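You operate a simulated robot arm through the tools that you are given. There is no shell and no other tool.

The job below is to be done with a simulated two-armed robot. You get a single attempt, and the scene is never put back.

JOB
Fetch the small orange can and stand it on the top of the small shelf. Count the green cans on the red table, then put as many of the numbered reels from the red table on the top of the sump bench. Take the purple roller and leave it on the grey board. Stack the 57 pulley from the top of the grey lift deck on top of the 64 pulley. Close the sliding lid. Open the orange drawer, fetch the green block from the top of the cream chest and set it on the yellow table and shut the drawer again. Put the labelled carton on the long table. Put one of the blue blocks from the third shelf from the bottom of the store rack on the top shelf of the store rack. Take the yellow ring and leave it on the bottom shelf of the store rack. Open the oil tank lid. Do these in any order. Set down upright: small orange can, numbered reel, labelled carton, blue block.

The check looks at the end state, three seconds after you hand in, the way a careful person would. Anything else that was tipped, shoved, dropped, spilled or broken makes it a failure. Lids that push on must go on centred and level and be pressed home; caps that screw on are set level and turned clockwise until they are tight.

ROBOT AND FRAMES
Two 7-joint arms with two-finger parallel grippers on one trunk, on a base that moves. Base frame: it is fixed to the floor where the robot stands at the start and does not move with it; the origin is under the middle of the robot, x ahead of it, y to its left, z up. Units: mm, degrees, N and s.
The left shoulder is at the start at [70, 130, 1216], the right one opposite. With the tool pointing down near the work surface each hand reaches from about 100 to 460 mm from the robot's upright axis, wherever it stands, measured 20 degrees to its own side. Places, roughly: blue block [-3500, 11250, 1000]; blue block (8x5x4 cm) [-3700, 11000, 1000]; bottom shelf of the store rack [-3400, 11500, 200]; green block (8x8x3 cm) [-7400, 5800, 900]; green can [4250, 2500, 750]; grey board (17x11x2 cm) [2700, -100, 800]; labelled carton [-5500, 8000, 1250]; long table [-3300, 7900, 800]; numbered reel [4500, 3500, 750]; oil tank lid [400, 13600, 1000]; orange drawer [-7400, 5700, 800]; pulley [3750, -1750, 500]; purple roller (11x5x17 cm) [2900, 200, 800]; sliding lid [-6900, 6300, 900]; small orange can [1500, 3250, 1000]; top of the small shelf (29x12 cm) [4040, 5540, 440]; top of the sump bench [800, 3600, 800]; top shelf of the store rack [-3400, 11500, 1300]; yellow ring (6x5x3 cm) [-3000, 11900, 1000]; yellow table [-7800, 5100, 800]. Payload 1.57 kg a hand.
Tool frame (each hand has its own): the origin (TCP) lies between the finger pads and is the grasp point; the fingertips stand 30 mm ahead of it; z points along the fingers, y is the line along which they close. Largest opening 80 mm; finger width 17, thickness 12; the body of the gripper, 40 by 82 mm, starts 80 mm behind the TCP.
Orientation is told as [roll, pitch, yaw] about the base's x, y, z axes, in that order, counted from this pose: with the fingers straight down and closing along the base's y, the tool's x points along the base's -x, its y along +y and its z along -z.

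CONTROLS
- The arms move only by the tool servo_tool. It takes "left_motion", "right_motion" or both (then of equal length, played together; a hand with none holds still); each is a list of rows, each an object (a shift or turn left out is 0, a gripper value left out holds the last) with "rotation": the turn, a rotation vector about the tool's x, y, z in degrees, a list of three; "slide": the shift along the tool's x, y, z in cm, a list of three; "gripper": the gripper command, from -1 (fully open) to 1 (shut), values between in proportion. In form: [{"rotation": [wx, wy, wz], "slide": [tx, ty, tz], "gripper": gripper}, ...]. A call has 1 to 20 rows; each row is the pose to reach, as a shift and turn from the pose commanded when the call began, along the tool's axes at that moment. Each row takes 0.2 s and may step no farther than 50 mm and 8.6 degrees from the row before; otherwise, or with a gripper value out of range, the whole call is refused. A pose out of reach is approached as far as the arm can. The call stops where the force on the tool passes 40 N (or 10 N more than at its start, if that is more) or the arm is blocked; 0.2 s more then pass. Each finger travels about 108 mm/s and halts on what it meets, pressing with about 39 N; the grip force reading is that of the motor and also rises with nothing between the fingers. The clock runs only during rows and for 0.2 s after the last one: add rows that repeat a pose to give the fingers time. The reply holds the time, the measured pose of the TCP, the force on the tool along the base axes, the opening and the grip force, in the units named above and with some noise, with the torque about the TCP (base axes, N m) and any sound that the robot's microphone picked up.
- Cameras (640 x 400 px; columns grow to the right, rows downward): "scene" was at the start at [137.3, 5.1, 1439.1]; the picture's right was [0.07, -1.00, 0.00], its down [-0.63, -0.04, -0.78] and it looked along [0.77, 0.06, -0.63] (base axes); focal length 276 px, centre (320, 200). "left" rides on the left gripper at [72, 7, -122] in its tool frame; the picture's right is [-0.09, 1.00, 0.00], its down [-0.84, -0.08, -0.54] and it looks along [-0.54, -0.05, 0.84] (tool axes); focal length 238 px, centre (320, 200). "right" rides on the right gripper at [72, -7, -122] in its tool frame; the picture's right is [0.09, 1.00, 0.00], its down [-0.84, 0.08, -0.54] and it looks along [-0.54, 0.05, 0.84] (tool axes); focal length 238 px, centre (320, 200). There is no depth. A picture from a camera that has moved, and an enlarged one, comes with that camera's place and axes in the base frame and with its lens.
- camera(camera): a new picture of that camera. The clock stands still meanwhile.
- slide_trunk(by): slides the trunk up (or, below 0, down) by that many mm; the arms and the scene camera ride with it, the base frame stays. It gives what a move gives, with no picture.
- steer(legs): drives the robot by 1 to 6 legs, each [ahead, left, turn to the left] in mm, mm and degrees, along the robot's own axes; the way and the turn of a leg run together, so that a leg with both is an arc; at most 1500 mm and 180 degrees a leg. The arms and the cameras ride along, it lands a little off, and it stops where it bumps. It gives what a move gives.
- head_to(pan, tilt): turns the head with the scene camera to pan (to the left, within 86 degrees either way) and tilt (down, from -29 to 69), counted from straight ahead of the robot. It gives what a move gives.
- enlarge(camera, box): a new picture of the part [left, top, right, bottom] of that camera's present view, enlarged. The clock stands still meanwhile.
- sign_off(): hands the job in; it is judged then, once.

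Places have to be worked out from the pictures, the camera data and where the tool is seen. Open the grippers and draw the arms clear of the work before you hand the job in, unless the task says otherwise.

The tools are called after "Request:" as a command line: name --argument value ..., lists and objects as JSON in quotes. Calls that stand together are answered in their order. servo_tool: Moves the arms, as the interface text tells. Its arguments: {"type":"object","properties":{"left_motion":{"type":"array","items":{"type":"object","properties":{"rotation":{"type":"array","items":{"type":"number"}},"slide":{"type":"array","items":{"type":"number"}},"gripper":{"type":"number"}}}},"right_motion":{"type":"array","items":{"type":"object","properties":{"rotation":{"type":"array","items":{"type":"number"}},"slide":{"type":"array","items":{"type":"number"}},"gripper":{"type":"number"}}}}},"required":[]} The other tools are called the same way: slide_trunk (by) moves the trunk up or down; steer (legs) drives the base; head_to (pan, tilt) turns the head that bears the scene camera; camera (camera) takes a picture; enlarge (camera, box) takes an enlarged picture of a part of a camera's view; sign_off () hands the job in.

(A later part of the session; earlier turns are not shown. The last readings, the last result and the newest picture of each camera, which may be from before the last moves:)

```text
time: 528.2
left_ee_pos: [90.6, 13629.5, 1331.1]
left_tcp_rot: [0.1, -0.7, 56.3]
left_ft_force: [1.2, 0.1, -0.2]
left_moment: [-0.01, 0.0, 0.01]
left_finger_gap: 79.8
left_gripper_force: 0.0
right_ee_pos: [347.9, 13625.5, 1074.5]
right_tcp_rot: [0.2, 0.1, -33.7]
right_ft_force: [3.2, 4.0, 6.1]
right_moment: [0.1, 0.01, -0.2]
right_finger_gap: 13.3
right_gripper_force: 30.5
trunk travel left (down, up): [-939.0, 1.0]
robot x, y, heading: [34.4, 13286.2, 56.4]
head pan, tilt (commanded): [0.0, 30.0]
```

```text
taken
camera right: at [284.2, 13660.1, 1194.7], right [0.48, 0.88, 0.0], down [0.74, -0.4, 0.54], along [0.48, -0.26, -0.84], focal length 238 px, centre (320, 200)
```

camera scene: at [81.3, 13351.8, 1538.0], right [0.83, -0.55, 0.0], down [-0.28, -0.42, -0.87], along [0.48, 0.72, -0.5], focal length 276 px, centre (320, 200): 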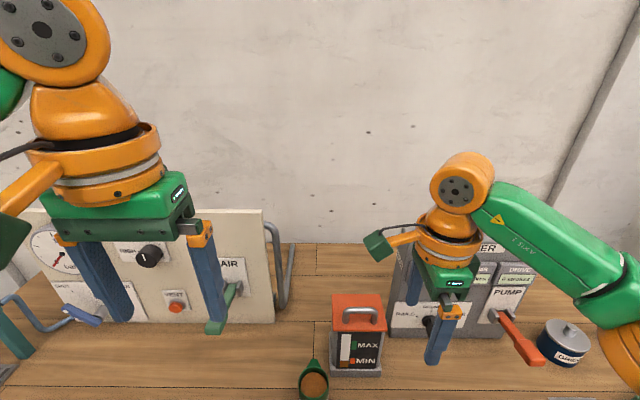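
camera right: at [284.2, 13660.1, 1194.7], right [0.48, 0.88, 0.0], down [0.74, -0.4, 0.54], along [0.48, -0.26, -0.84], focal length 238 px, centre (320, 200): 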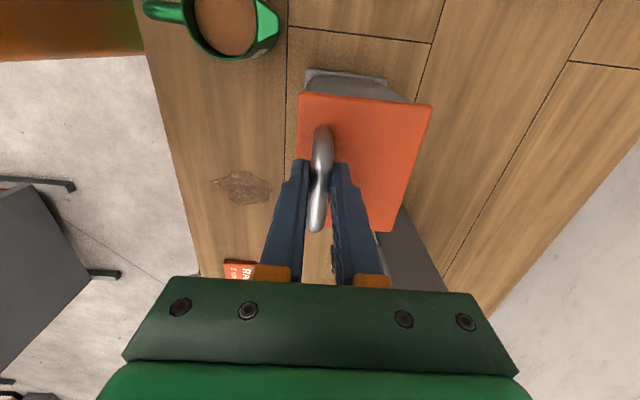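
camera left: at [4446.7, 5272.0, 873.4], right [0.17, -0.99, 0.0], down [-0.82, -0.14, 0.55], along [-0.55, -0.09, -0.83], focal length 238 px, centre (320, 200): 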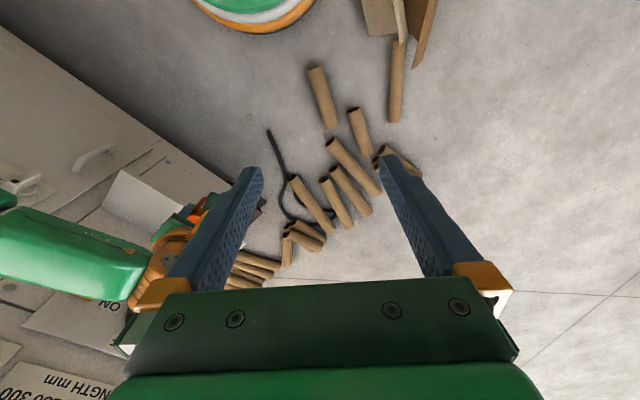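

The bar is held (13.3 mm). I make a first small arc step (about 15° of lid opening) and check forces and the picture.

Request:
servo_tool --right_motion '[{"slide": [0, 0.3, -0.55]}, {"slide": [0, 0.72, -1.18]}, {"slide": [0, 1.15, -1.7]}, {"slide": [0, 1.15, -1.7]}]'

Request:
enlarge --camera "scene" --box '[270, 220, 430, 400]'

Request:
camera --camera "right"

```text
time: 529.2
left_ee_pos: [91.1, 13630.6, 1331.0]
left_tcp_rot: [0.0, -0.7, 56.4]
left_ft_force: [-0.7, 0.9, 0.5]
left_moment: [0.02, 0.0, 0.01]
left_finger_gap: 79.9
left_gripper_force: 0.0
right_ee_pos: [355.1, 13637.0, 1090.2]
right_tcp_rot: [0.1, 0.1, -33.7]
right_ft_force: [0.3, 0.4, -3.2]
right_moment: [-0.26, -0.2, -0.16]
right_finger_gap: 13.6
right_gripper_force: 29.8
trunk travel left (down, up): [-939.0, 1.0]
robot x, y, heading: [32.8, 13286.2, 56.5]
head pan, tilt (commanded): [0.0, 30.0]
```

```text
2.22 times, centred on (350, 310) of scene
camera zoom: at [115.1, 13402.2, 1537.9], right [0.83, -0.55, 0.0], down [-0.28, -0.42, -0.87], along [0.48, 0.72, -0.5], focal length 614 px, centre (253, -44)
```

zoom: 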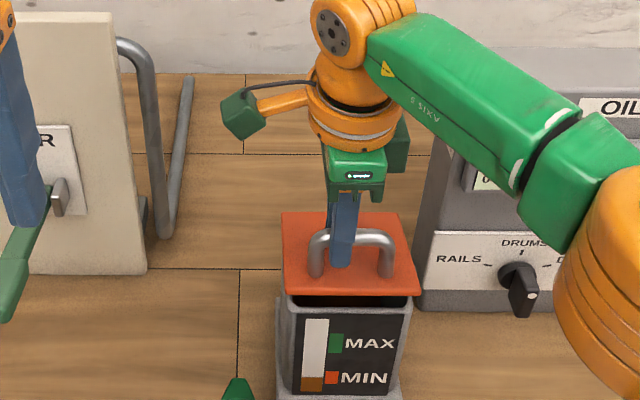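

```text
taken
camera right: at [290.7, 13669.7, 1211.7], right [0.47, 0.88, 0.0], down [0.74, -0.4, 0.54], along [0.48, -0.26, -0.84], focal length 238 px, centre (320, 200)
```

right: 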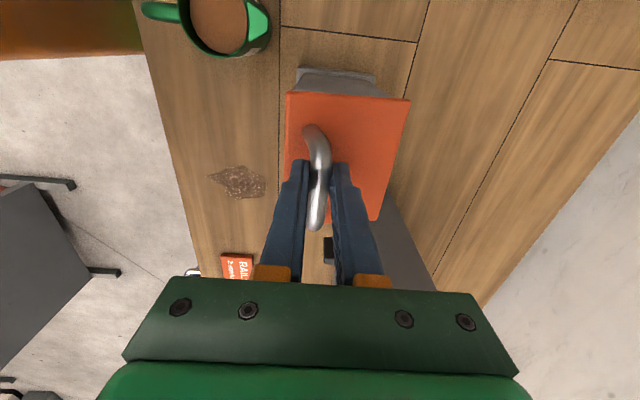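

The lid lifts on its rear hinge as expected. I continue along the arc, tilting the hand forward up to 36° as it goes, to about 70° of opening.

Request:
servo_tool --right_motion '[{"rotation": [-6, 0, 0], "slide": [0, 0.53, -0.69]}, {"rotation": [-12, 0, 0], "slide": [0, 1.26, -1.35]}, {"rotation": [-18, 0, 0], "slide": [0, 2.08, -1.86]}, {"rotation": [-24, 0, 0], "slide": [0, 2.97, -2.22]}, {"rotation": [-30, 0, 0], "slide": [0, 3.91, -2.41]}, {"rotation": [-34, 0, 0], "slide": [0, 4.93, -2.47]}, {"rotation": [-36, 0, 0], "slide": [0, 5.99, -2.4]}, {"rotation": [-36, 0, 0], "slide": [0, 5.99, -2.4]}]'

Request:
enlarge --camera "scene" --box '[270, 200, 430, 380]'

Request:
camera --camera "right"

```text
time: 531.0
left_ee_pos: [89.3, 13627.6, 1332.1]
left_tcp_rot: [0.0, -0.8, 56.4]
left_ft_force: [0.2, 0.1, 0.3]
left_moment: [0.0, -0.01, -0.06]
left_finger_gap: 80.2
left_gripper_force: 0.1
right_ee_pos: [386.4, 13683.9, 1116.4]
right_tcp_rot: [36.2, 0.1, -33.7]
right_ft_force: [-0.5, -0.6, 1.1]
right_moment: [-0.02, 0.16, -0.06]
right_finger_gap: 13.3
right_gripper_force: 30.6
trunk travel left (down, up): [-939.0, 1.0]
robot x, y, heading: [34.2, 13285.2, 56.2]
head pan, tilt (commanded): [0.0, 30.0]
```

```text
2.22 times, centred on (350, 290) of scene
camera zoom: at [113.6, 13400.4, 1538.2], right [0.83, -0.55, 0.0], down [-0.28, -0.42, -0.87], along [0.48, 0.72, -0.5], focal length 614 px, centre (253, 0)
```

zoom: 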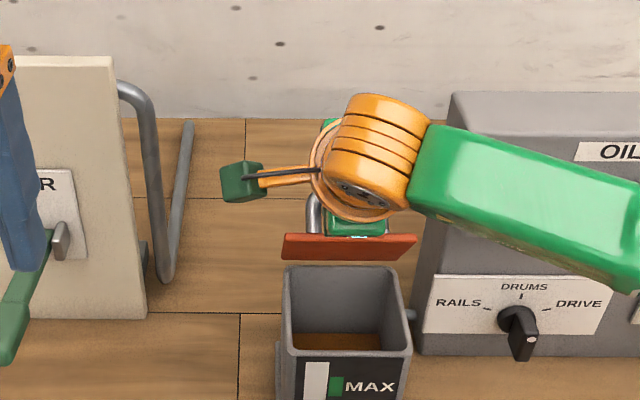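

```text
taken
camera right: at [284.0, 13659.2, 1209.5], right [0.37, 0.72, 0.59], down [0.55, -0.68, 0.48], along [0.75, 0.15, -0.65], focal length 238 px, centre (320, 200)
```

right: 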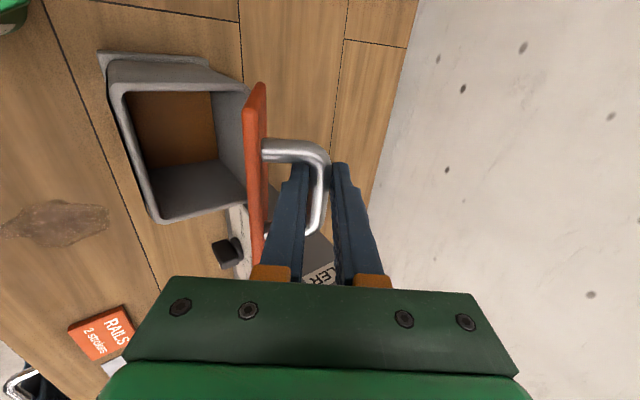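

The lid is up to about 75°. I continue gently past vertical, easing the tilt so the finger stays clear of the lid's edge.

Request:
servo_tool --right_motion '[{"rotation": [1, 0, 0], "slide": [0, 0.5, 0.5]}, {"rotation": [2, 0, 0], "slide": [0, 0.99, 1.02]}, {"rotation": [4, 0, 0], "slide": [0, 1.35, 1.48]}, {"rotation": [6, 0, 0], "slide": [0, 1.7, 1.94]}, {"rotation": [7, 0, 0], "slide": [0, 1.98, 2.44]}, {"rotation": [8, 0, 0], "slide": [0, 2.22, 2.94]}, {"rotation": [8, 0, 0], "slide": [0, 2.22, 2.94]}]'

Request:
enlarge --camera "scene" --box '[270, 200, 430, 380]'

Request:
camera --camera "right"

```text
time: 532.8
left_ee_pos: [90.0, 13628.3, 1332.1]
left_tcp_rot: [0.0, -0.8, 56.4]
left_ft_force: [0.4, -0.1, -0.4]
left_moment: [0.02, 0.01, -0.02]
left_finger_gap: 80.3
left_gripper_force: 0.1
right_ee_pos: [407.4, 13715.7, 1106.9]
right_tcp_rot: [28.6, 0.1, -33.6]
right_ft_force: [1.8, 1.0, 8.3]
right_moment: [0.01, 0.06, -0.12]
right_finger_gap: 13.5
right_gripper_force: 29.7
trunk travel left (down, up): [-939.0, 1.0]
robot x, y, heading: [35.8, 13282.3, 56.1]
head pan, tilt (commanded): [0.0, 30.0]
stopped in row 7 (right hand): the force on the tool passed its limit at 41 N (the readings are from after the stop); the commanded pose is now the measured one
```

```text
2.22 times, centred on (350, 290) of scene
camera zoom: at [113.4, 13400.0, 1537.7], right [0.83, -0.55, 0.0], down [-0.28, -0.42, -0.87], along [0.48, 0.72, -0.5], focal length 614 px, centre (253, 0)
```

zoom: 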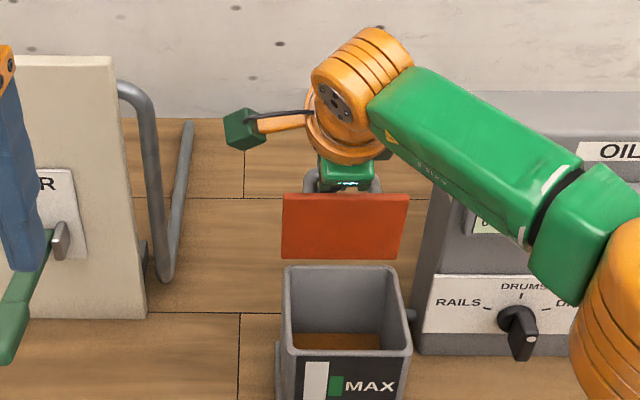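

```text
taken
camera right: at [311.9, 13700.5, 1209.9], right [0.41, 0.78, 0.48], down [0.59, -0.62, 0.51], along [0.7, 0.07, -0.71], focal length 238 px, centre (320, 200)
```

right: 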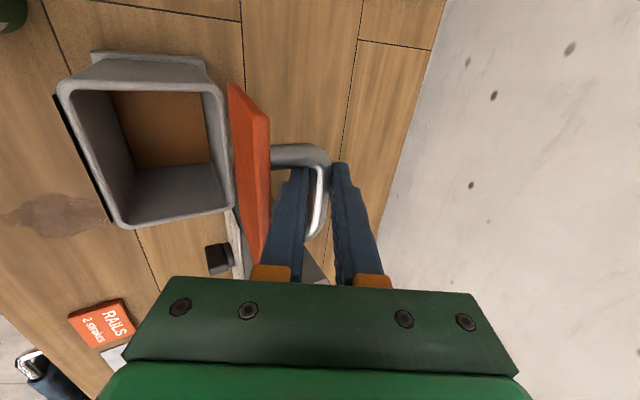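

The lid is at about 95–100° against its stop. I open the fingers just enough (gap ~30 mm) and slide out along the tool axis.

Request:
servo_tool --right_motion '[{"slide": [0, 0, 0], "gripper": 0.5}, {"slide": [0, 0, 0], "gripper": 0.3}, {"slide": [0, 0, 0], "gripper": 0.25}, {"slide": [0, 0, 0], "gripper": 0.25}, {"slide": [0, 0, -1.5], "gripper": 0.25}, {"slide": [0, 0, -3], "gripper": 0.25}, {"slide": [0, 0, -4.5], "gripper": 0.25}, {"slide": [0, 0, -7], "gripper": 0.25}, {"slide": [0, 0, -10], "gripper": 0.25}, {"slide": [0, 0, -13], "gripper": 0.25}]'

Request:
enlarge --camera "scene" --box '[270, 200, 430, 380]'

Request:
camera --camera "right"

```text
time: 535.0
left_ee_pos: [89.6, 13628.1, 1333.0]
left_tcp_rot: [0.0, -0.8, 56.4]
left_ft_force: [0.2, 0.2, 0.4]
left_moment: [0.03, 0.0, 0.01]
left_finger_gap: 80.2
left_gripper_force: 0.1
right_ee_pos: [371.2, 13662.4, 1220.0]
right_tcp_rot: [28.5, 0.1, -33.6]
right_ft_force: [0.4, 0.5, -0.3]
right_moment: [0.04, 0.0, 0.02]
right_finger_gap: 29.8
right_gripper_force: 0.0
trunk travel left (down, up): [-939.0, 1.0]
robot x, y, heading: [38.1, 13283.9, 56.6]
head pan, tilt (commanded): [0.0, 30.0]
```

```text
2.22 times, centred on (350, 290) of scene
camera zoom: at [113.7, 13400.4, 1538.1], right [0.83, -0.55, 0.0], down [-0.28, -0.42, -0.87], along [0.48, 0.72, -0.5], focal length 614 px, centre (253, 0)
```

zoom: 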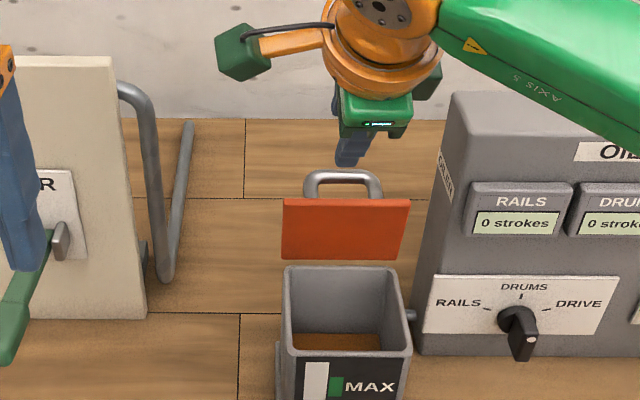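

```text
taken
camera right: at [277.6, 13648.3, 1324.4], right [0.41, 0.78, 0.47], down [0.59, -0.62, 0.51], along [0.69, 0.07, -0.72], focal length 238 px, centre (320, 200)
```

right: 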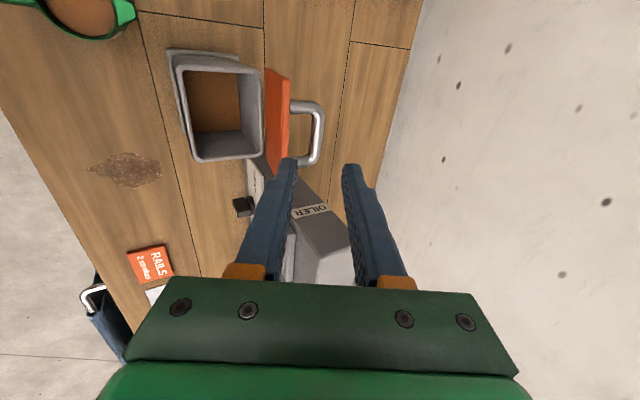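

The lid stays open. I raise the hand, back away from the bench, and set the hand upright and straight again.

Request:
servo_tool --right_motion '[{"slide": [0, 1, -2.5]}, {"slide": [0, 2, -5]}, {"slide": [0, 2, -8]}]'

Request:
steer --legs '[[-450, 0, 0]]'

Request:
servo_tool --right_motion '[{"rotation": [8, 0, 0], "gripper": -1}, {"rotation": [16, 0, 0], "gripper": -1}, {"rotation": [24, 0, 0], "gripper": -1}, {"rotation": [28.5, 0, 0], "gripper": -1}, {"rotation": [28.5, 0, 0], "slide": [-4, -3, 0], "gripper": -1}]'

Request:
servo_tool --right_motion '[{"rotation": [0, 0, -8.2]}, {"rotation": [0, 0, -16.4]}, {"rotation": [0, 0, -24.6]}, {"rotation": [0, 0, -32.8]}, {"rotation": [0, 0, -41]}, {"rotation": [0, 0, -49.2]}, {"rotation": [0, 0, -57.4]}, {"rotation": [0, 0, -65.6]}, {"rotation": [0, 0, -73.8]}, {"rotation": [0, 0, -82]}, {"rotation": [0, 0, -90]}, {"rotation": [0, 0, -90]}]'

Request:
camera --camera "scene"

```text
time: 535.8
left_ee_pos: [90.0, 13628.0, 1332.7]
left_tcp_rot: [0.1, -0.7, 56.4]
left_ft_force: [0.1, -0.1, -0.1]
left_moment: [0.01, 0.01, -0.02]
left_finger_gap: 79.7
left_gripper_force: 0.1
right_ee_pos: [361.0, 13645.8, 1299.5]
right_tcp_rot: [28.5, 0.2, -33.5]
right_ft_force: [-0.5, -0.4, 0.5]
right_moment: [0.01, 0.02, 0.0]
right_finger_gap: 29.9
right_gripper_force: 0.0
trunk travel left (down, up): [-939.0, 1.0]
robot x, y, heading: [34.2, 13286.2, 56.7]
head pan, tilt (commanded): [0.0, 30.0]
```

```text
time: 538.5
left_ee_pos: [-157.2, 13257.9, 1332.1]
left_tcp_rot: [0.0, -0.7, 56.4]
left_ft_force: [0.2, -0.3, 0.8]
left_moment: [0.01, -0.01, 0.01]
left_finger_gap: 80.1
left_gripper_force: 0.0
right_ee_pos: [114.1, 13273.3, 1298.2]
right_tcp_rot: [28.4, 0.1, -33.5]
right_ft_force: [0.2, 0.2, 0.4]
right_moment: [-0.01, 0.03, -0.01]
right_finger_gap: 30.0
right_gripper_force: 0.1
trunk travel left (down, up): [-939.0, 1.0]
robot x, y, heading: [-213.2, 12910.5, 56.4]
head pan, tilt (commanded): [0.0, 30.0]
```

```text
time: 539.7
left_ee_pos: [-157.3, 13254.5, 1332.1]
left_tcp_rot: [0.0, -0.8, 56.4]
left_ft_force: [-0.6, -0.4, 0.5]
left_moment: [0.02, 0.0, -0.01]
left_finger_gap: 79.8
left_gripper_force: 0.0
right_ee_pos: [118.7, 13216.9, 1280.1]
right_tcp_rot: [-0.1, 0.2, -33.5]
right_ft_force: [-0.8, 0.0, -0.7]
right_moment: [0.01, 0.04, 0.0]
right_finger_gap: 80.0
right_gripper_force: 0.1
right hand out of reach, approached as far as the arm can: row 2, 3, 4, 5
trunk travel left (down, up): [-939.0, 1.0]
robot x, y, heading: [-216.6, 12908.2, 56.6]
head pan, tilt (commanded): [0.0, 30.0]
```

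```text
time: 542.3
left_ee_pos: [-158.7, 13255.0, 1333.1]
left_tcp_rot: [0.0, -0.8, 56.5]
left_ft_force: [-0.1, -0.5, 0.6]
left_moment: [0.02, 0.02, 0.04]
left_finger_gap: 79.8
left_gripper_force: 0.1
right_ee_pos: [117.7, 13216.6, 1281.8]
right_tcp_rot: [0.1, 0.1, 56.6]
right_ft_force: [-0.3, 0.2, -0.4]
right_moment: [0.02, 0.0, 0.03]
right_finger_gap: 79.9
right_gripper_force: 0.0
trunk travel left (down, up): [-939.0, 1.0]
robot x, y, heading: [-214.9, 12908.6, 56.5]
head pan, tilt (commanded): [0.0, 30.0]
```

```text
taken
camera scene: at [-134.7, 13026.5, 1538.0], right [0.83, -0.55, 0.0], down [-0.28, -0.42, -0.87], along [0.48, 0.72, -0.5], focal length 276 px, centre (320, 200)
```

scene: 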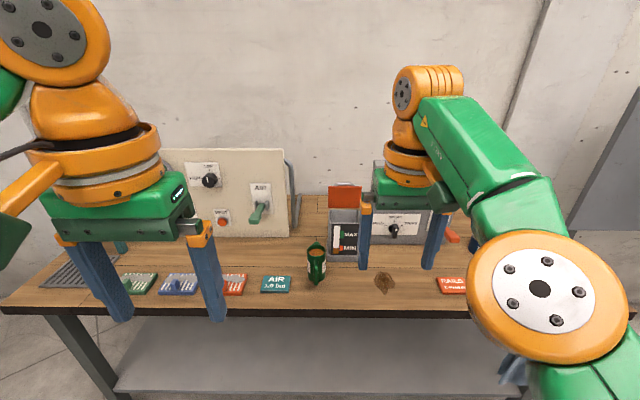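

The oil tank lid stands open. Next is the labelled carton near [-5500,8000,1250]; I drive back toward the rack side, turn round to face southwest and look.

Request:
steer --legs '[[-1025, 272, 0], [-1025, 272, 0], [0, 0, 150]]'

Request:
slide_trunk --by -85

Request:
head_to --pan 0 --tilt 10

Request:
camera --camera "scene"

Request:
head_to --pan -40 --tilt 10

Request:
camera --camera "scene"

```text
time: 559.0
left_ee_pos: [-2023.3, 11224.7, 1332.1]
left_tcp_rot: [0.0, -0.7, -153.6]
left_ft_force: [-0.6, 0.7, 0.2]
left_moment: [-0.02, -0.01, -0.02]
left_finger_gap: 80.2
left_gripper_force: 0.1
right_ee_pos: [-2244.7, 11394.7, 1281.5]
right_tcp_rot: [0.0, 0.2, -153.6]
right_ft_force: [0.4, -0.1, 0.3]
right_moment: [0.0, 0.0, 0.02]
right_finger_gap: 80.1
right_gripper_force: 0.0
trunk travel left (down, up): [-939.0, 1.0]
robot x, y, heading: [-1802.8, 11497.8, -153.8]
head pan, tilt (commanded): [0.0, 30.0]
```

```text
time: 560.2
left_ee_pos: [-2022.8, 11223.7, 1247.4]
left_tcp_rot: [0.0, -0.8, -153.6]
left_ft_force: [-0.9, -0.2, 0.1]
left_moment: [0.0, 0.0, 0.01]
left_finger_gap: 79.8
left_gripper_force: 0.0
right_ee_pos: [-2243.4, 11395.3, 1195.9]
right_tcp_rot: [0.1, 0.1, -153.6]
right_ft_force: [-0.3, 0.9, -0.2]
right_moment: [-0.01, -0.01, 0.01]
right_finger_gap: 80.2
right_gripper_force: 0.1
trunk travel left (down, up): [-854.0, 86.0]
robot x, y, heading: [-1802.8, 11492.4, -153.5]
head pan, tilt (commanded): [0.0, 30.0]
```

```text
time: 561.1
left_ee_pos: [-2023.8, 11223.4, 1248.3]
left_tcp_rot: [0.0, -0.9, -153.6]
left_ft_force: [-0.2, 0.6, -0.1]
left_moment: [0.01, 0.0, -0.01]
left_finger_gap: 79.9
left_gripper_force: 0.1
right_ee_pos: [-2244.6, 11395.5, 1197.5]
right_tcp_rot: [0.2, 0.1, -153.6]
right_ft_force: [0.3, 0.7, 0.0]
right_moment: [0.02, -0.01, -0.02]
right_finger_gap: 79.6
right_gripper_force: 0.1
trunk travel left (down, up): [-854.0, 86.0]
robot x, y, heading: [-1801.3, 11494.6, -153.8]
head pan, tilt (commanded): [0.0, 10.0]
```

```text
taken
camera scene: at [-1930.0, 11429.3, 1485.3], right [-0.44, 0.9, 0.0], down [0.16, 0.08, -0.98], along [-0.88, -0.44, -0.17], focal length 276 px, centre (320, 200)
```

scene: 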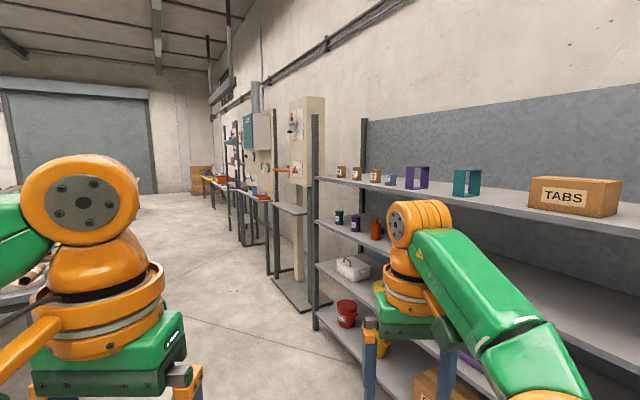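

```text
time: 562.1
left_ee_pos: [-2022.6, 11224.8, 1247.7]
left_tcp_rot: [-0.1, -0.9, -153.6]
left_ft_force: [-0.5, 0.1, 1.0]
left_moment: [0.03, 0.0, 0.0]
left_finger_gap: 79.8
left_gripper_force: 0.0
right_ee_pos: [-2243.9, 11394.5, 1197.0]
right_tcp_rot: [0.0, 0.2, -153.6]
right_ft_force: [-0.7, -0.1, 1.1]
right_moment: [0.03, 0.0, 0.04]
right_finger_gap: 79.8
right_gripper_force: 0.0
trunk travel left (down, up): [-854.0, 86.0]
robot x, y, heading: [-1803.7, 11497.1, -153.7]
head pan, tilt (commanded): [-40.0, 10.0]
```

```text
taken
camera scene: at [-1937.2, 11492.2, 1485.4], right [0.23, 0.97, 0.0], down [0.17, -0.04, -0.98], along [-0.96, 0.23, -0.17], focal length 276 px, centre (320, 200)
```

scene: 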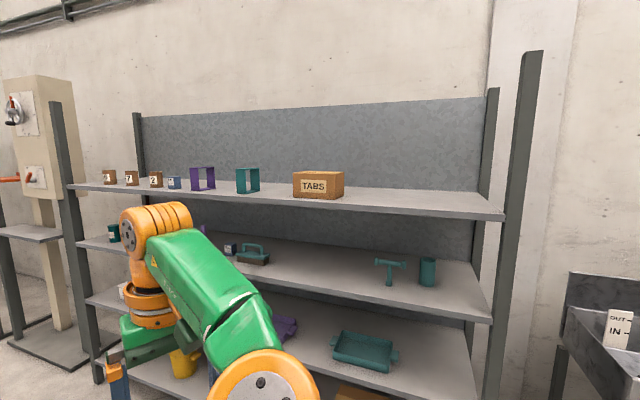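

The aisle runs southwest along the wall with shelving; the carton should be about 5 m along on that side. I turn along the aisle and drive.

Request:
steer --legs '[[0, 0, 30.3], [1474, -60, 0], [1474, -60, 0], [1200, -60, 0]]'

Request:
head_to --pan -40 --tilt 10

Request:
camera --camera "scene"

Request:
head_to --pan 30 --tilt 15

Request:
camera --camera "scene"

```text
time: 583.6
left_ee_pos: [-4313.4, 7785.4, 1247.8]
left_tcp_rot: [0.0, -0.8, -123.4]
left_ft_force: [0.1, -0.4, 0.3]
left_moment: [0.01, -0.01, 0.01]
left_finger_gap: 80.3
left_gripper_force: 0.1
right_ee_pos: [-4589.9, 7822.3, 1197.3]
right_tcp_rot: [0.1, 0.0, -123.5]
right_ft_force: [0.2, -0.7, -0.4]
right_moment: [0.03, 0.0, 0.01]
right_finger_gap: 80.1
right_gripper_force: 0.1
trunk travel left (down, up): [-854.0, 86.0]
robot x, y, heading: [-4261.2, 8128.3, -123.5]
head pan, tilt (commanded): [-40.0, 10.0]
```

```text
time: 584.2
left_ee_pos: [-4313.8, 7784.6, 1248.1]
left_tcp_rot: [0.0, -0.8, -123.4]
left_ft_force: [0.5, 0.0, 1.2]
left_moment: [0.02, 0.01, -0.01]
left_finger_gap: 79.9
left_gripper_force: 0.1
right_ee_pos: [-4589.1, 7821.1, 1196.8]
right_tcp_rot: [0.2, 0.0, -123.4]
right_ft_force: [0.5, 0.1, 0.4]
right_moment: [0.01, -0.01, -0.02]
right_finger_gap: 80.0
right_gripper_force: 0.0
trunk travel left (down, up): [-854.0, 86.0]
robot x, y, heading: [-4252.8, 8128.1, -123.3]
head pan, tilt (commanded): [-40.0, 10.0]
```

```text
taken
camera scene: at [-4374.1, 8059.8, 1485.4], right [-0.29, 0.96, 0.0], down [0.17, 0.05, -0.98], along [-0.94, -0.28, -0.17], focal length 276 px, centre (320, 200)
```

scene: 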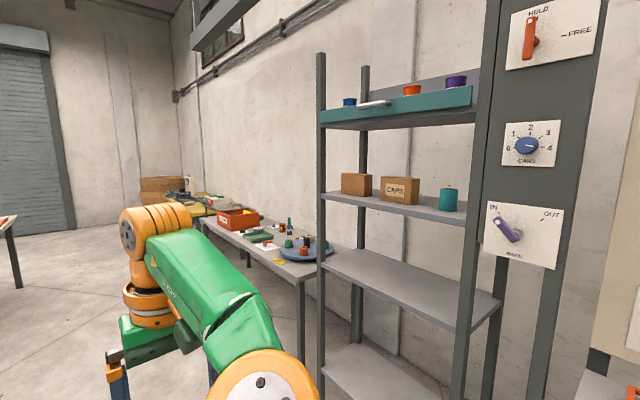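

```text
time: 585.6
left_ee_pos: [-4313.8, 7784.8, 1247.4]
left_tcp_rot: [0.0, -0.7, -123.4]
left_ft_force: [-0.2, -0.2, 0.1]
left_moment: [-0.01, -0.03, -0.03]
left_finger_gap: 79.8
left_gripper_force: 0.0
right_ee_pos: [-4591.6, 7822.0, 1195.3]
right_tcp_rot: [0.1, 0.1, -123.3]
right_ft_force: [0.4, -0.4, 0.0]
right_moment: [-0.02, 0.02, 0.0]
right_finger_gap: 80.1
right_gripper_force: 0.0
trunk travel left (down, up): [-854.0, 86.0]
robot x, y, heading: [-4257.9, 8131.2, -123.0]
head pan, tilt (commanded): [30.0, 15.0]
```

```text
taken
camera scene: at [-4290.9, 7992.8, 1477.3], right [-1.0, 0.06, 0.0], down [0.02, 0.26, -0.97], along [-0.06, -0.96, -0.26], focal length 276 px, centre (320, 200)
```

scene: 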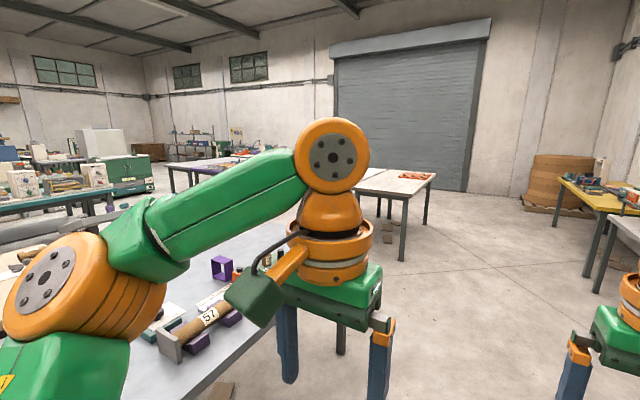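

The labelled carton (CAPS) stands on the upper shelf of the small rack beside the knob column. I turn to face it squarely and shift left.

Request:
steer --legs '[[0, 0, -90.3], [0, 640, 0]]'

Request:
head_to --pan 0 --tilt 10

Request:
camera --camera "scene"

Request:
enlarge --camera "scene" --box '[200, 130, 440, 290]'

```text
time: 593.0
left_ee_pos: [-4960.4, 7668.6, 1248.3]
left_tcp_rot: [0.1, -0.8, 145.4]
left_ft_force: [0.2, 0.6, 0.7]
left_moment: [0.02, -0.01, -0.01]
left_finger_gap: 80.0
left_gripper_force: 0.1
right_ee_pos: [-4916.8, 7944.5, 1196.7]
right_tcp_rot: [0.2, 0.1, 145.3]
right_ft_force: [-0.1, -0.7, 0.1]
right_moment: [0.0, 0.02, 0.01]
right_finger_gap: 80.2
right_gripper_force: 0.1
trunk travel left (down, up): [-854.0, 86.0]
robot x, y, heading: [-4615.9, 7606.7, 145.6]
head pan, tilt (commanded): [30.0, 15.0]
```

```text
time: 594.0
left_ee_pos: [-4960.9, 7667.4, 1247.2]
left_tcp_rot: [0.0, -0.7, 145.4]
left_ft_force: [0.4, -0.6, -0.4]
left_moment: [-0.01, -0.01, 0.0]
left_finger_gap: 80.3
left_gripper_force: 0.1
right_ee_pos: [-4917.4, 7942.4, 1196.1]
right_tcp_rot: [0.1, 0.1, 145.4]
right_ft_force: [-0.3, 0.8, 0.3]
right_moment: [0.02, 0.03, 0.02]
right_finger_gap: 80.0
right_gripper_force: 0.1
trunk travel left (down, up): [-854.0, 86.0]
robot x, y, heading: [-4617.6, 7602.9, 145.3]
head pan, tilt (commanded): [0.0, 10.0]
```

```text
taken
camera scene: at [-4734.0, 7685.3, 1485.4], right [0.57, 0.82, 0.0], down [0.14, -0.1, -0.98], along [-0.81, 0.56, -0.17], focal length 276 px, centre (320, 200)
```

scene: 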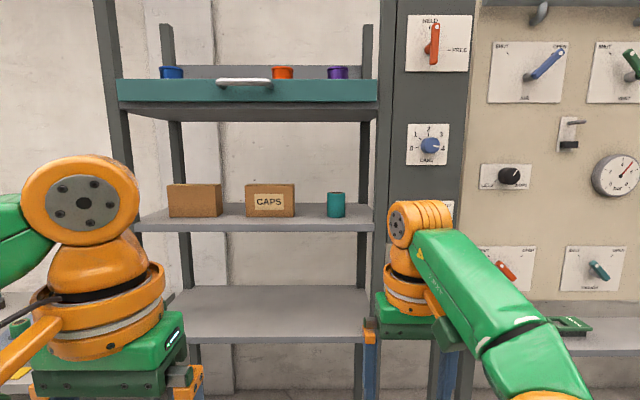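

```text
2.50 times, centred on (320, 210) of scene
camera zoom: at [-4734.0, 7685.3, 1485.4], right [0.57, 0.82, 0.0], down [0.14, -0.1, -0.98], along [-0.81, 0.56, -0.17], focal length 690 px, centre (320, 175)
```

zoom: 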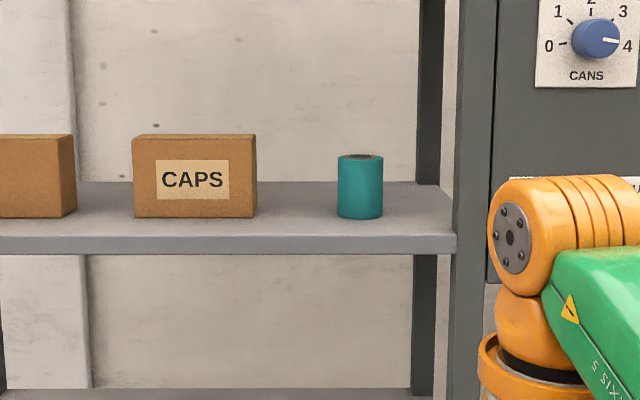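

The CAPS carton is about 150 mm wide and 97 mm tall; I need its depth. I raise the trunk and move closer to look at its top.

Request:
slide_trunk --by 85

Request:
steer --legs '[[230, 130, 1.3]]'

Request:
head_to --pan 0 --tilt 20

Request:
camera --camera "scene"

Request:
enlarge --camera "scene" --box '[200, 120, 440, 280]'

```text
time: 595.2
left_ee_pos: [-4959.4, 7667.6, 1332.7]
left_tcp_rot: [0.1, -0.7, 145.4]
left_ft_force: [0.3, 0.6, -0.4]
left_moment: [0.01, 0.04, -0.04]
left_finger_gap: 79.9
left_gripper_force: 0.1
right_ee_pos: [-4917.7, 7943.1, 1281.6]
right_tcp_rot: [0.0, 0.1, 145.4]
right_ft_force: [-0.3, -0.1, 0.1]
right_moment: [-0.02, -0.01, 0.0]
right_finger_gap: 79.8
right_gripper_force: 0.0
trunk travel left (down, up): [-939.0, 1.0]
robot x, y, heading: [-4615.1, 7604.3, 145.6]
head pan, tilt (commanded): [0.0, 10.0]
```

```text
time: 597.1
left_ee_pos: [-5220.2, 7678.4, 1333.2]
left_tcp_rot: [0.1, -0.9, 146.5]
left_ft_force: [-0.3, -0.6, -0.6]
left_moment: [0.04, 0.04, -0.02]
left_finger_gap: 80.1
left_gripper_force: 0.0
right_ee_pos: [-5183.4, 7954.7, 1282.2]
right_tcp_rot: [0.2, -0.1, 146.8]
right_ft_force: [0.3, 0.7, -0.6]
right_moment: [0.02, 0.06, 0.0]
right_finger_gap: 79.9
right_gripper_force: 0.1
trunk travel left (down, up): [-939.0, 1.0]
robot x, y, heading: [-4881.1, 7626.0, 146.8]
head pan, tilt (commanded): [0.0, 10.0]
```

```text
time: 597.8
left_ee_pos: [-5223.8, 7678.9, 1332.2]
left_tcp_rot: [0.1, -0.8, 146.6]
left_ft_force: [0.0, 0.2, -0.5]
left_moment: [0.03, -0.02, 0.01]
left_finger_gap: 79.9
left_gripper_force: 0.0
right_ee_pos: [-5186.9, 7955.8, 1281.0]
right_tcp_rot: [0.1, 0.0, 146.7]
right_ft_force: [0.2, 0.2, 0.4]
right_moment: [-0.02, -0.01, 0.03]
right_finger_gap: 80.0
right_gripper_force: 0.1
trunk travel left (down, up): [-939.0, 1.0]
robot x, y, heading: [-4879.9, 7624.6, 146.5]
head pan, tilt (commanded): [0.0, 20.0]
```

```text
taken
camera scene: at [-4997.4, 7702.3, 1554.3], right [0.55, 0.84, 0.0], down [0.28, -0.19, -0.94], along [-0.79, 0.52, -0.34], focal length 276 px, centre (320, 200)
```

scene: 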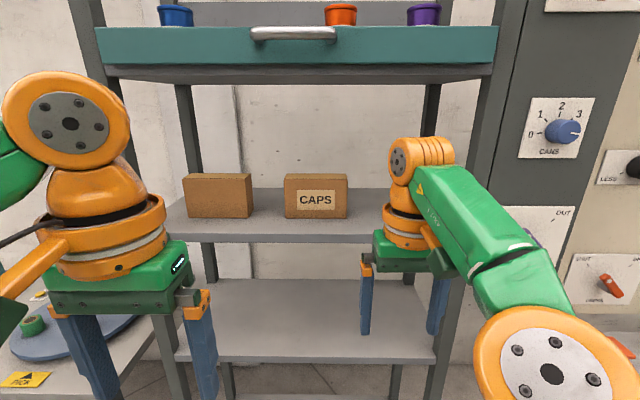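

```text
2.50 times, centred on (320, 200) of scene
camera zoom: at [-4997.4, 7702.3, 1554.3], right [0.55, 0.84, 0.0], down [0.28, -0.19, -0.94], along [-0.79, 0.52, -0.34], focal length 690 px, centre (320, 200)
```

zoom: 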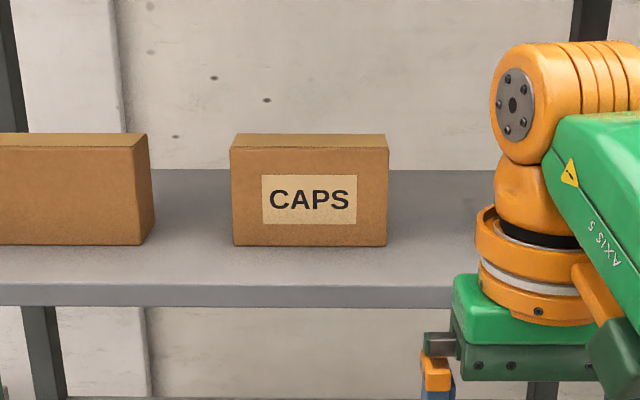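

The carton is about 150×50×100 mm, so it can only be gripped across its 50 mm depth. I will bring the hand in turned 90° and tilted sideways (fingers pointing down-left) so the wrist stays below the drawer above. First the 90° turn.

Request:
servo_tool --right_motion '[{"rotation": [0, 0, 8.2], "slide": [2, 0, 0]}, {"rotation": [0, 0, 16.4], "slide": [4, 0, 0]}, {"rotation": [0, 0, 24.6], "slide": [4, 0, 0]}, {"rotation": [0, 0, 32.8], "slide": [4, 0, 0]}, {"rotation": [0, 0, 41], "slide": [4, 0, 0]}, {"rotation": [0, 0, 49.2], "slide": [4, 0, 0]}, {"rotation": [0, 0, 57.4], "slide": [4, 0, 0]}, {"rotation": [0, 0, 65.6], "slide": [4, 0, 0]}, {"rotation": [0, 0, 73.8], "slide": [4, 0, 0]}, {"rotation": [0, 0, 82], "slide": [4, 0, 0]}, {"rotation": [0, 0, 90], "slide": [4, 0, 0]}, {"rotation": [0, 0, 90], "slide": [4, 0, 0]}]'

Request:
servo_tool --right_motion '[{"rotation": [0, 8.2, 0]}, {"rotation": [0, 16.4, 0]}, {"rotation": [0, 24.6, 0]}, {"rotation": [0, 32.8, 0]}, {"rotation": [0, 41, 0]}, {"rotation": [0, 49.2, 0]}, {"rotation": [0, 57.4, 0]}, {"rotation": [0, 65, 0]}, {"rotation": [0, 65, 0]}]'

Request:
camera --camera "scene"

Request:
camera --camera "right"

```text
time: 600.4
left_ee_pos: [-5224.3, 7678.0, 1332.7]
left_tcp_rot: [-0.1, -0.8, 146.7]
left_ft_force: [0.4, -0.6, -0.1]
left_moment: [-0.02, 0.05, -0.02]
left_finger_gap: 80.2
left_gripper_force: 0.1
right_ee_pos: [-5155.2, 7933.2, 1280.1]
right_tcp_rot: [-0.1, 0.0, 56.6]
right_ft_force: [-0.8, -0.2, -1.3]
right_moment: [-0.01, 0.01, 0.03]
right_finger_gap: 79.9
right_gripper_force: 0.1
right hand out of reach, approached as far as the arm can: row 1
trunk travel left (down, up): [-939.0, 1.0]
robot x, y, heading: [-4880.4, 7622.0, 146.9]
head pan, tilt (commanded): [0.0, 20.0]
```

```text
time: 602.4
left_ee_pos: [-5224.9, 7679.2, 1332.0]
left_tcp_rot: [0.0, -0.9, 146.5]
left_ft_force: [0.4, -0.4, -0.5]
left_moment: [0.01, -0.05, 0.03]
left_finger_gap: 80.1
left_gripper_force: 0.0
right_ee_pos: [-5154.3, 7933.5, 1281.4]
right_tcp_rot: [-0.2, 65.3, 56.6]
right_ft_force: [-0.2, 0.3, -0.2]
right_moment: [0.03, 0.0, 0.0]
right_finger_gap: 80.1
right_gripper_force: 0.0
trunk travel left (down, up): [-939.0, 1.0]
robot x, y, heading: [-4881.0, 7623.3, 146.7]
head pan, tilt (commanded): [0.0, 20.0]
```

```text
taken
camera scene: at [-4998.7, 7702.5, 1554.1], right [0.55, 0.84, 0.0], down [0.29, -0.19, -0.94], along [-0.79, 0.52, -0.34], focal length 276 px, centre (320, 200)
```

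scene: 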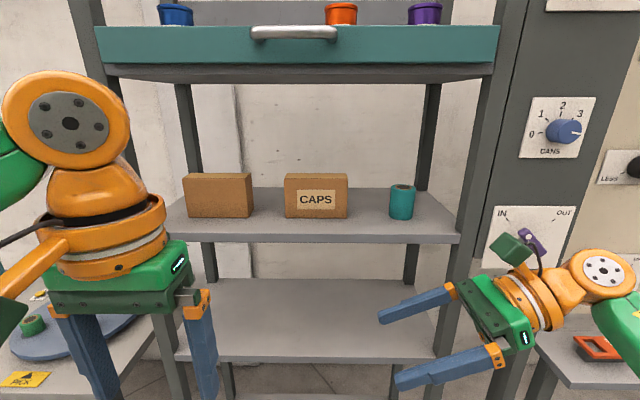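

```text
taken
camera right: at [-5104.9, 7997.5, 1397.1], right [-0.85, 0.52, 0.08], down [0.4, 0.75, -0.53], along [-0.34, -0.42, -0.84], focal length 238 px, centre (320, 200)
```

right: 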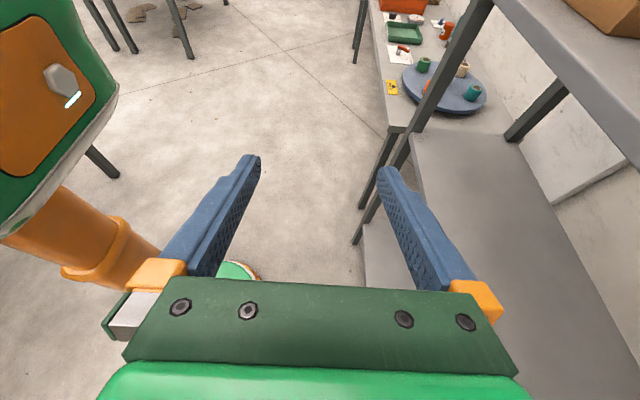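

The pose works: fingers point down-left and close fore-aft. I raise the hand to insertion height (TCP z≈1415, just above the carton's top) at a safe distance and check.

Request:
servo_tool --right_motion '[{"slide": [4.1, 0.5, 0.9]}, {"slide": [8.2, 1.0, 1.8]}, {"slide": [12.3, 1.6, 2.7]}, {"slide": [16.4, 2.1, 3.58]}, {"slide": [16.4, 2.1, 3.58]}]'

Request:
camera --camera "scene"

```text
time: 603.6
left_ee_pos: [-5224.7, 7678.5, 1331.6]
left_tcp_rot: [0.0, -0.7, 146.6]
left_ft_force: [0.1, -0.1, 0.4]
left_moment: [0.01, -0.04, -0.01]
left_finger_gap: 79.7
left_gripper_force: 0.2
right_ee_pos: [-5228.9, 7861.0, 1416.5]
right_tcp_rot: [-0.1, 65.1, 56.6]
right_ft_force: [-0.3, 0.5, 0.8]
right_moment: [-0.01, -0.04, -0.03]
right_finger_gap: 80.2
right_gripper_force: 0.0
trunk travel left (down, up): [-939.0, 1.0]
robot x, y, heading: [-4881.7, 7620.7, 146.8]
head pan, tilt (commanded): [0.0, 20.0]
```

```text
taken
camera scene: at [-4998.8, 7702.1, 1554.1], right [0.55, 0.84, 0.0], down [0.29, -0.19, -0.94], along [-0.79, 0.52, -0.34], focal length 276 px, centre (320, 200)
```

scene: 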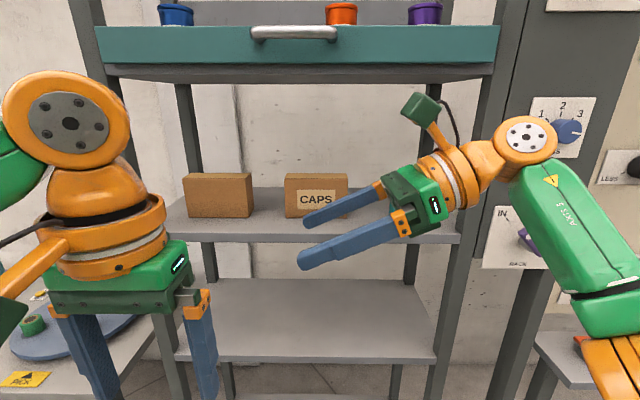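

With this tilt the elbow would sink into the shelf region, so I change plan: hand vertical (still turned 90°), entering low beside the carton in the gap toward the teal can, then sliding left over its faces. I need the clearance under the drawer, so I enlarge that part.

Request:
enlarge --camera "scene" --box '[160, 20, 420, 220]'

Request:
camera --camera "left"

```text
2.00 times, centred on (290, 120) of scene
camera zoom: at [-4998.8, 7702.1, 1554.1], right [0.55, 0.84, 0.0], down [0.29, -0.19, -0.94], along [-0.79, 0.52, -0.34], focal length 552 px, centre (380, 360)
```

zoom: 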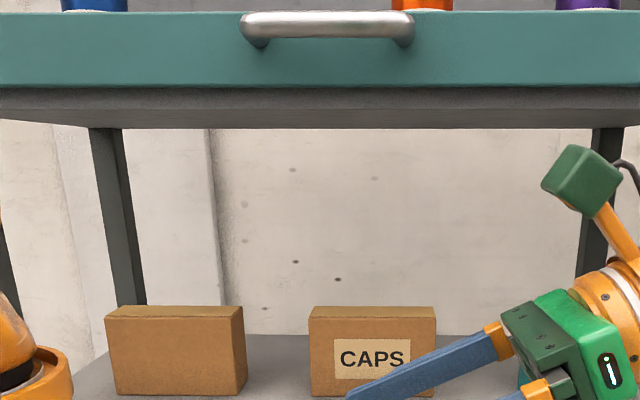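

```text
taken
camera left: at [-5167.2, 7633.1, 1453.6], right [-0.62, -0.78, 0.0], down [-0.65, 0.52, 0.55], along [-0.43, 0.35, -0.83], focal length 238 px, centre (320, 200)
```

left: 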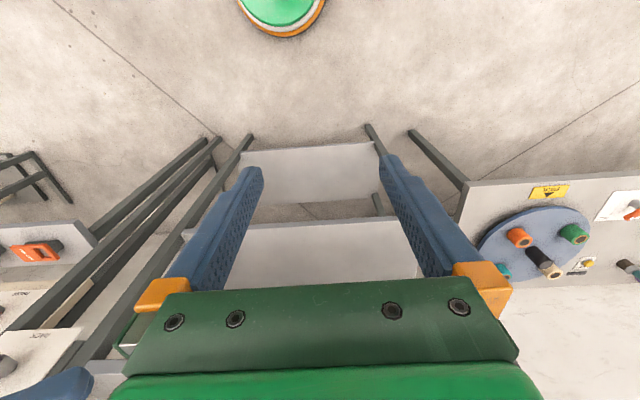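

The drawer's underside is about 1590–1610, leaving just enough for a hand tilted only about 25°. I change the hand to that tilt and bring it to entry height (TCP z≈1322) to the right of the carton, still outside.

Request:
servo_tool --right_motion '[{"rotation": [0, -8, 0], "slide": [-2.6, -0.4, -1.03]}, {"rotation": [0, -16, 0], "slide": [-5.2, -0.8, -2.06]}, {"rotation": [0, -24, 0], "slide": [-7.8, -1.2, -3.1]}, {"rotation": [0, -32, 0], "slide": [-10.4, -1.6, -4.13]}, {"rotation": [0, -40, 0], "slide": [-12.9, -2, -5.1]}, {"rotation": [0, -40, 0], "slide": [-12.9, -2, -5.1]}]'

Request:
camera --camera "scene"

Request:
camera --camera "right"

```text
time: 605.0
left_ee_pos: [-5224.8, 7678.2, 1332.3]
left_tcp_rot: [-0.1, -0.8, 146.7]
left_ft_force: [0.0, 0.0, -0.6]
left_moment: [-0.02, -0.01, -0.01]
left_finger_gap: 80.0
left_gripper_force: 0.0
right_ee_pos: [-5155.2, 7933.9, 1319.0]
right_tcp_rot: [-0.1, 25.0, 56.6]
right_ft_force: [0.6, -0.2, -0.3]
right_moment: [0.02, 0.03, -0.02]
right_finger_gap: 80.0
right_gripper_force: 0.0
trunk travel left (down, up): [-939.0, 1.0]
robot x, y, heading: [-4884.9, 7624.0, 146.7]
head pan, tilt (commanded): [0.0, 20.0]
```

```text
taken
camera scene: at [-4998.8, 7702.4, 1554.1], right [0.55, 0.84, 0.0], down [0.29, -0.19, -0.94], along [-0.79, 0.52, -0.34], focal length 276 px, centre (320, 200)
```

scene: 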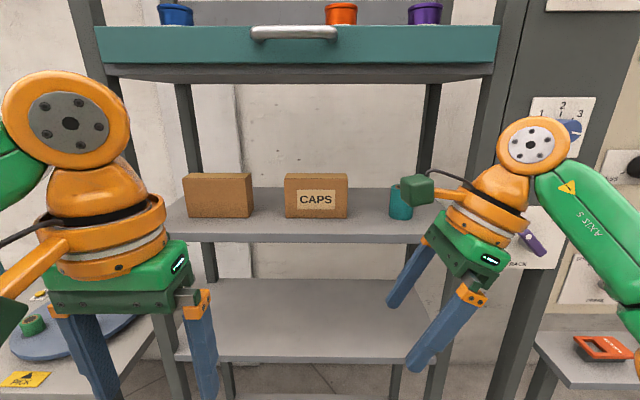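

```text
taken
camera right: at [-5157.1, 7917.8, 1459.4], right [-0.88, 0.48, 0.04], down [0.48, 0.87, 0.14], along [0.03, 0.14, -0.99], focal length 238 px, centre (320, 200)
```

right: 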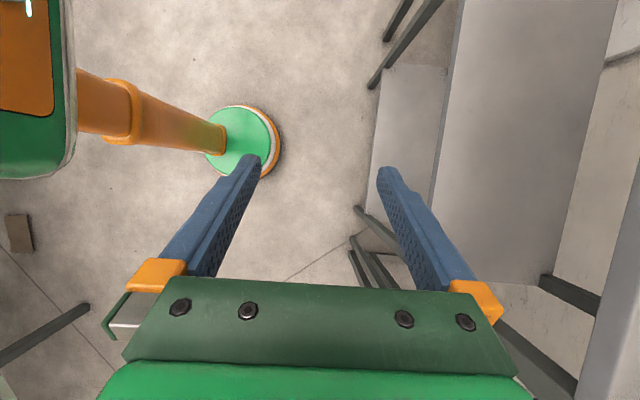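

I need to know where the right elbow is relative to the rack post. I look toward it from two head angles.

Request:
head_to --pan -30 --tilt 35

Request:
camera --camera "scene"

Request:
head_to --pan -80 --tilt 35

Request:
camera --camera "scene"

```text
time: 606.0
left_ee_pos: [-5224.4, 7678.1, 1333.4]
left_tcp_rot: [0.0, -0.7, 146.5]
left_ft_force: [1.0, -0.4, 0.2]
left_moment: [0.0, 0.03, 0.01]
left_finger_gap: 80.1
left_gripper_force: 0.0
right_ee_pos: [-5155.9, 7932.7, 1319.9]
right_tcp_rot: [-0.2, 25.1, 56.7]
right_ft_force: [0.3, 0.1, 0.8]
right_moment: [0.02, 0.01, 0.02]
right_finger_gap: 80.1
right_gripper_force: 0.1
trunk travel left (down, up): [-939.0, 1.0]
robot x, y, heading: [-4882.1, 7620.7, 146.7]
head pan, tilt (commanded): [-30.0, 35.0]
```

```text
taken
camera scene: at [-4960.5, 7729.9, 1530.3], right [0.89, 0.45, 0.0], down [0.26, -0.51, -0.82], along [-0.37, 0.73, -0.57], focal length 276 px, centre (320, 200)
```

scene: 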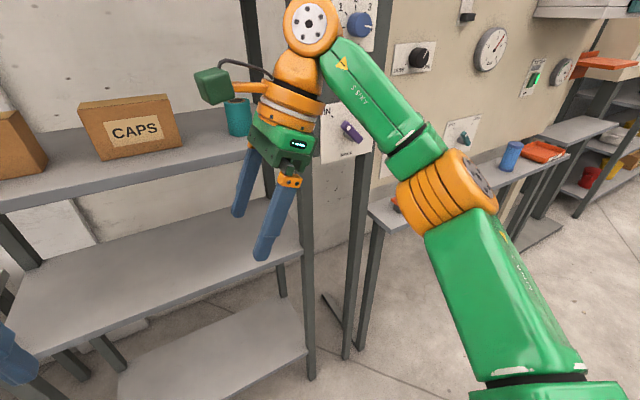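

```text
time: 607.1
left_ee_pos: [-5224.9, 7678.8, 1333.2]
left_tcp_rot: [0.0, -0.8, 146.6]
left_ft_force: [-0.4, -0.5, -0.3]
left_moment: [-0.01, -0.01, 0.01]
left_finger_gap: 80.2
left_gripper_force: 0.1
right_ee_pos: [-5156.3, 7933.0, 1320.4]
right_tcp_rot: [-0.1, 25.1, 56.5]
right_ft_force: [0.1, 0.3, 0.5]
right_moment: [0.02, -0.03, 0.03]
right_finger_gap: 80.2
right_gripper_force: 0.1
trunk travel left (down, up): [-939.0, 1.0]
robot x, y, heading: [-4882.7, 7624.3, 146.9]
head pan, tilt (commanded): [-80.0, 35.0]
```

```text
taken
camera scene: at [-4886.2, 7732.1, 1530.3], right [0.92, -0.4, 0.0], down [-0.23, -0.53, -0.82], along [0.32, 0.75, -0.57], focal length 276 px, centre (320, 200)
```

scene: 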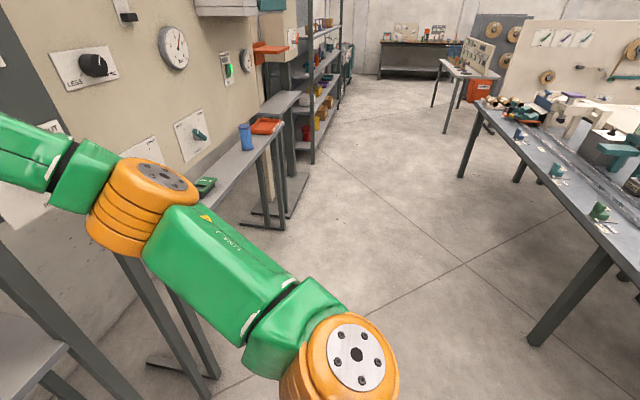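

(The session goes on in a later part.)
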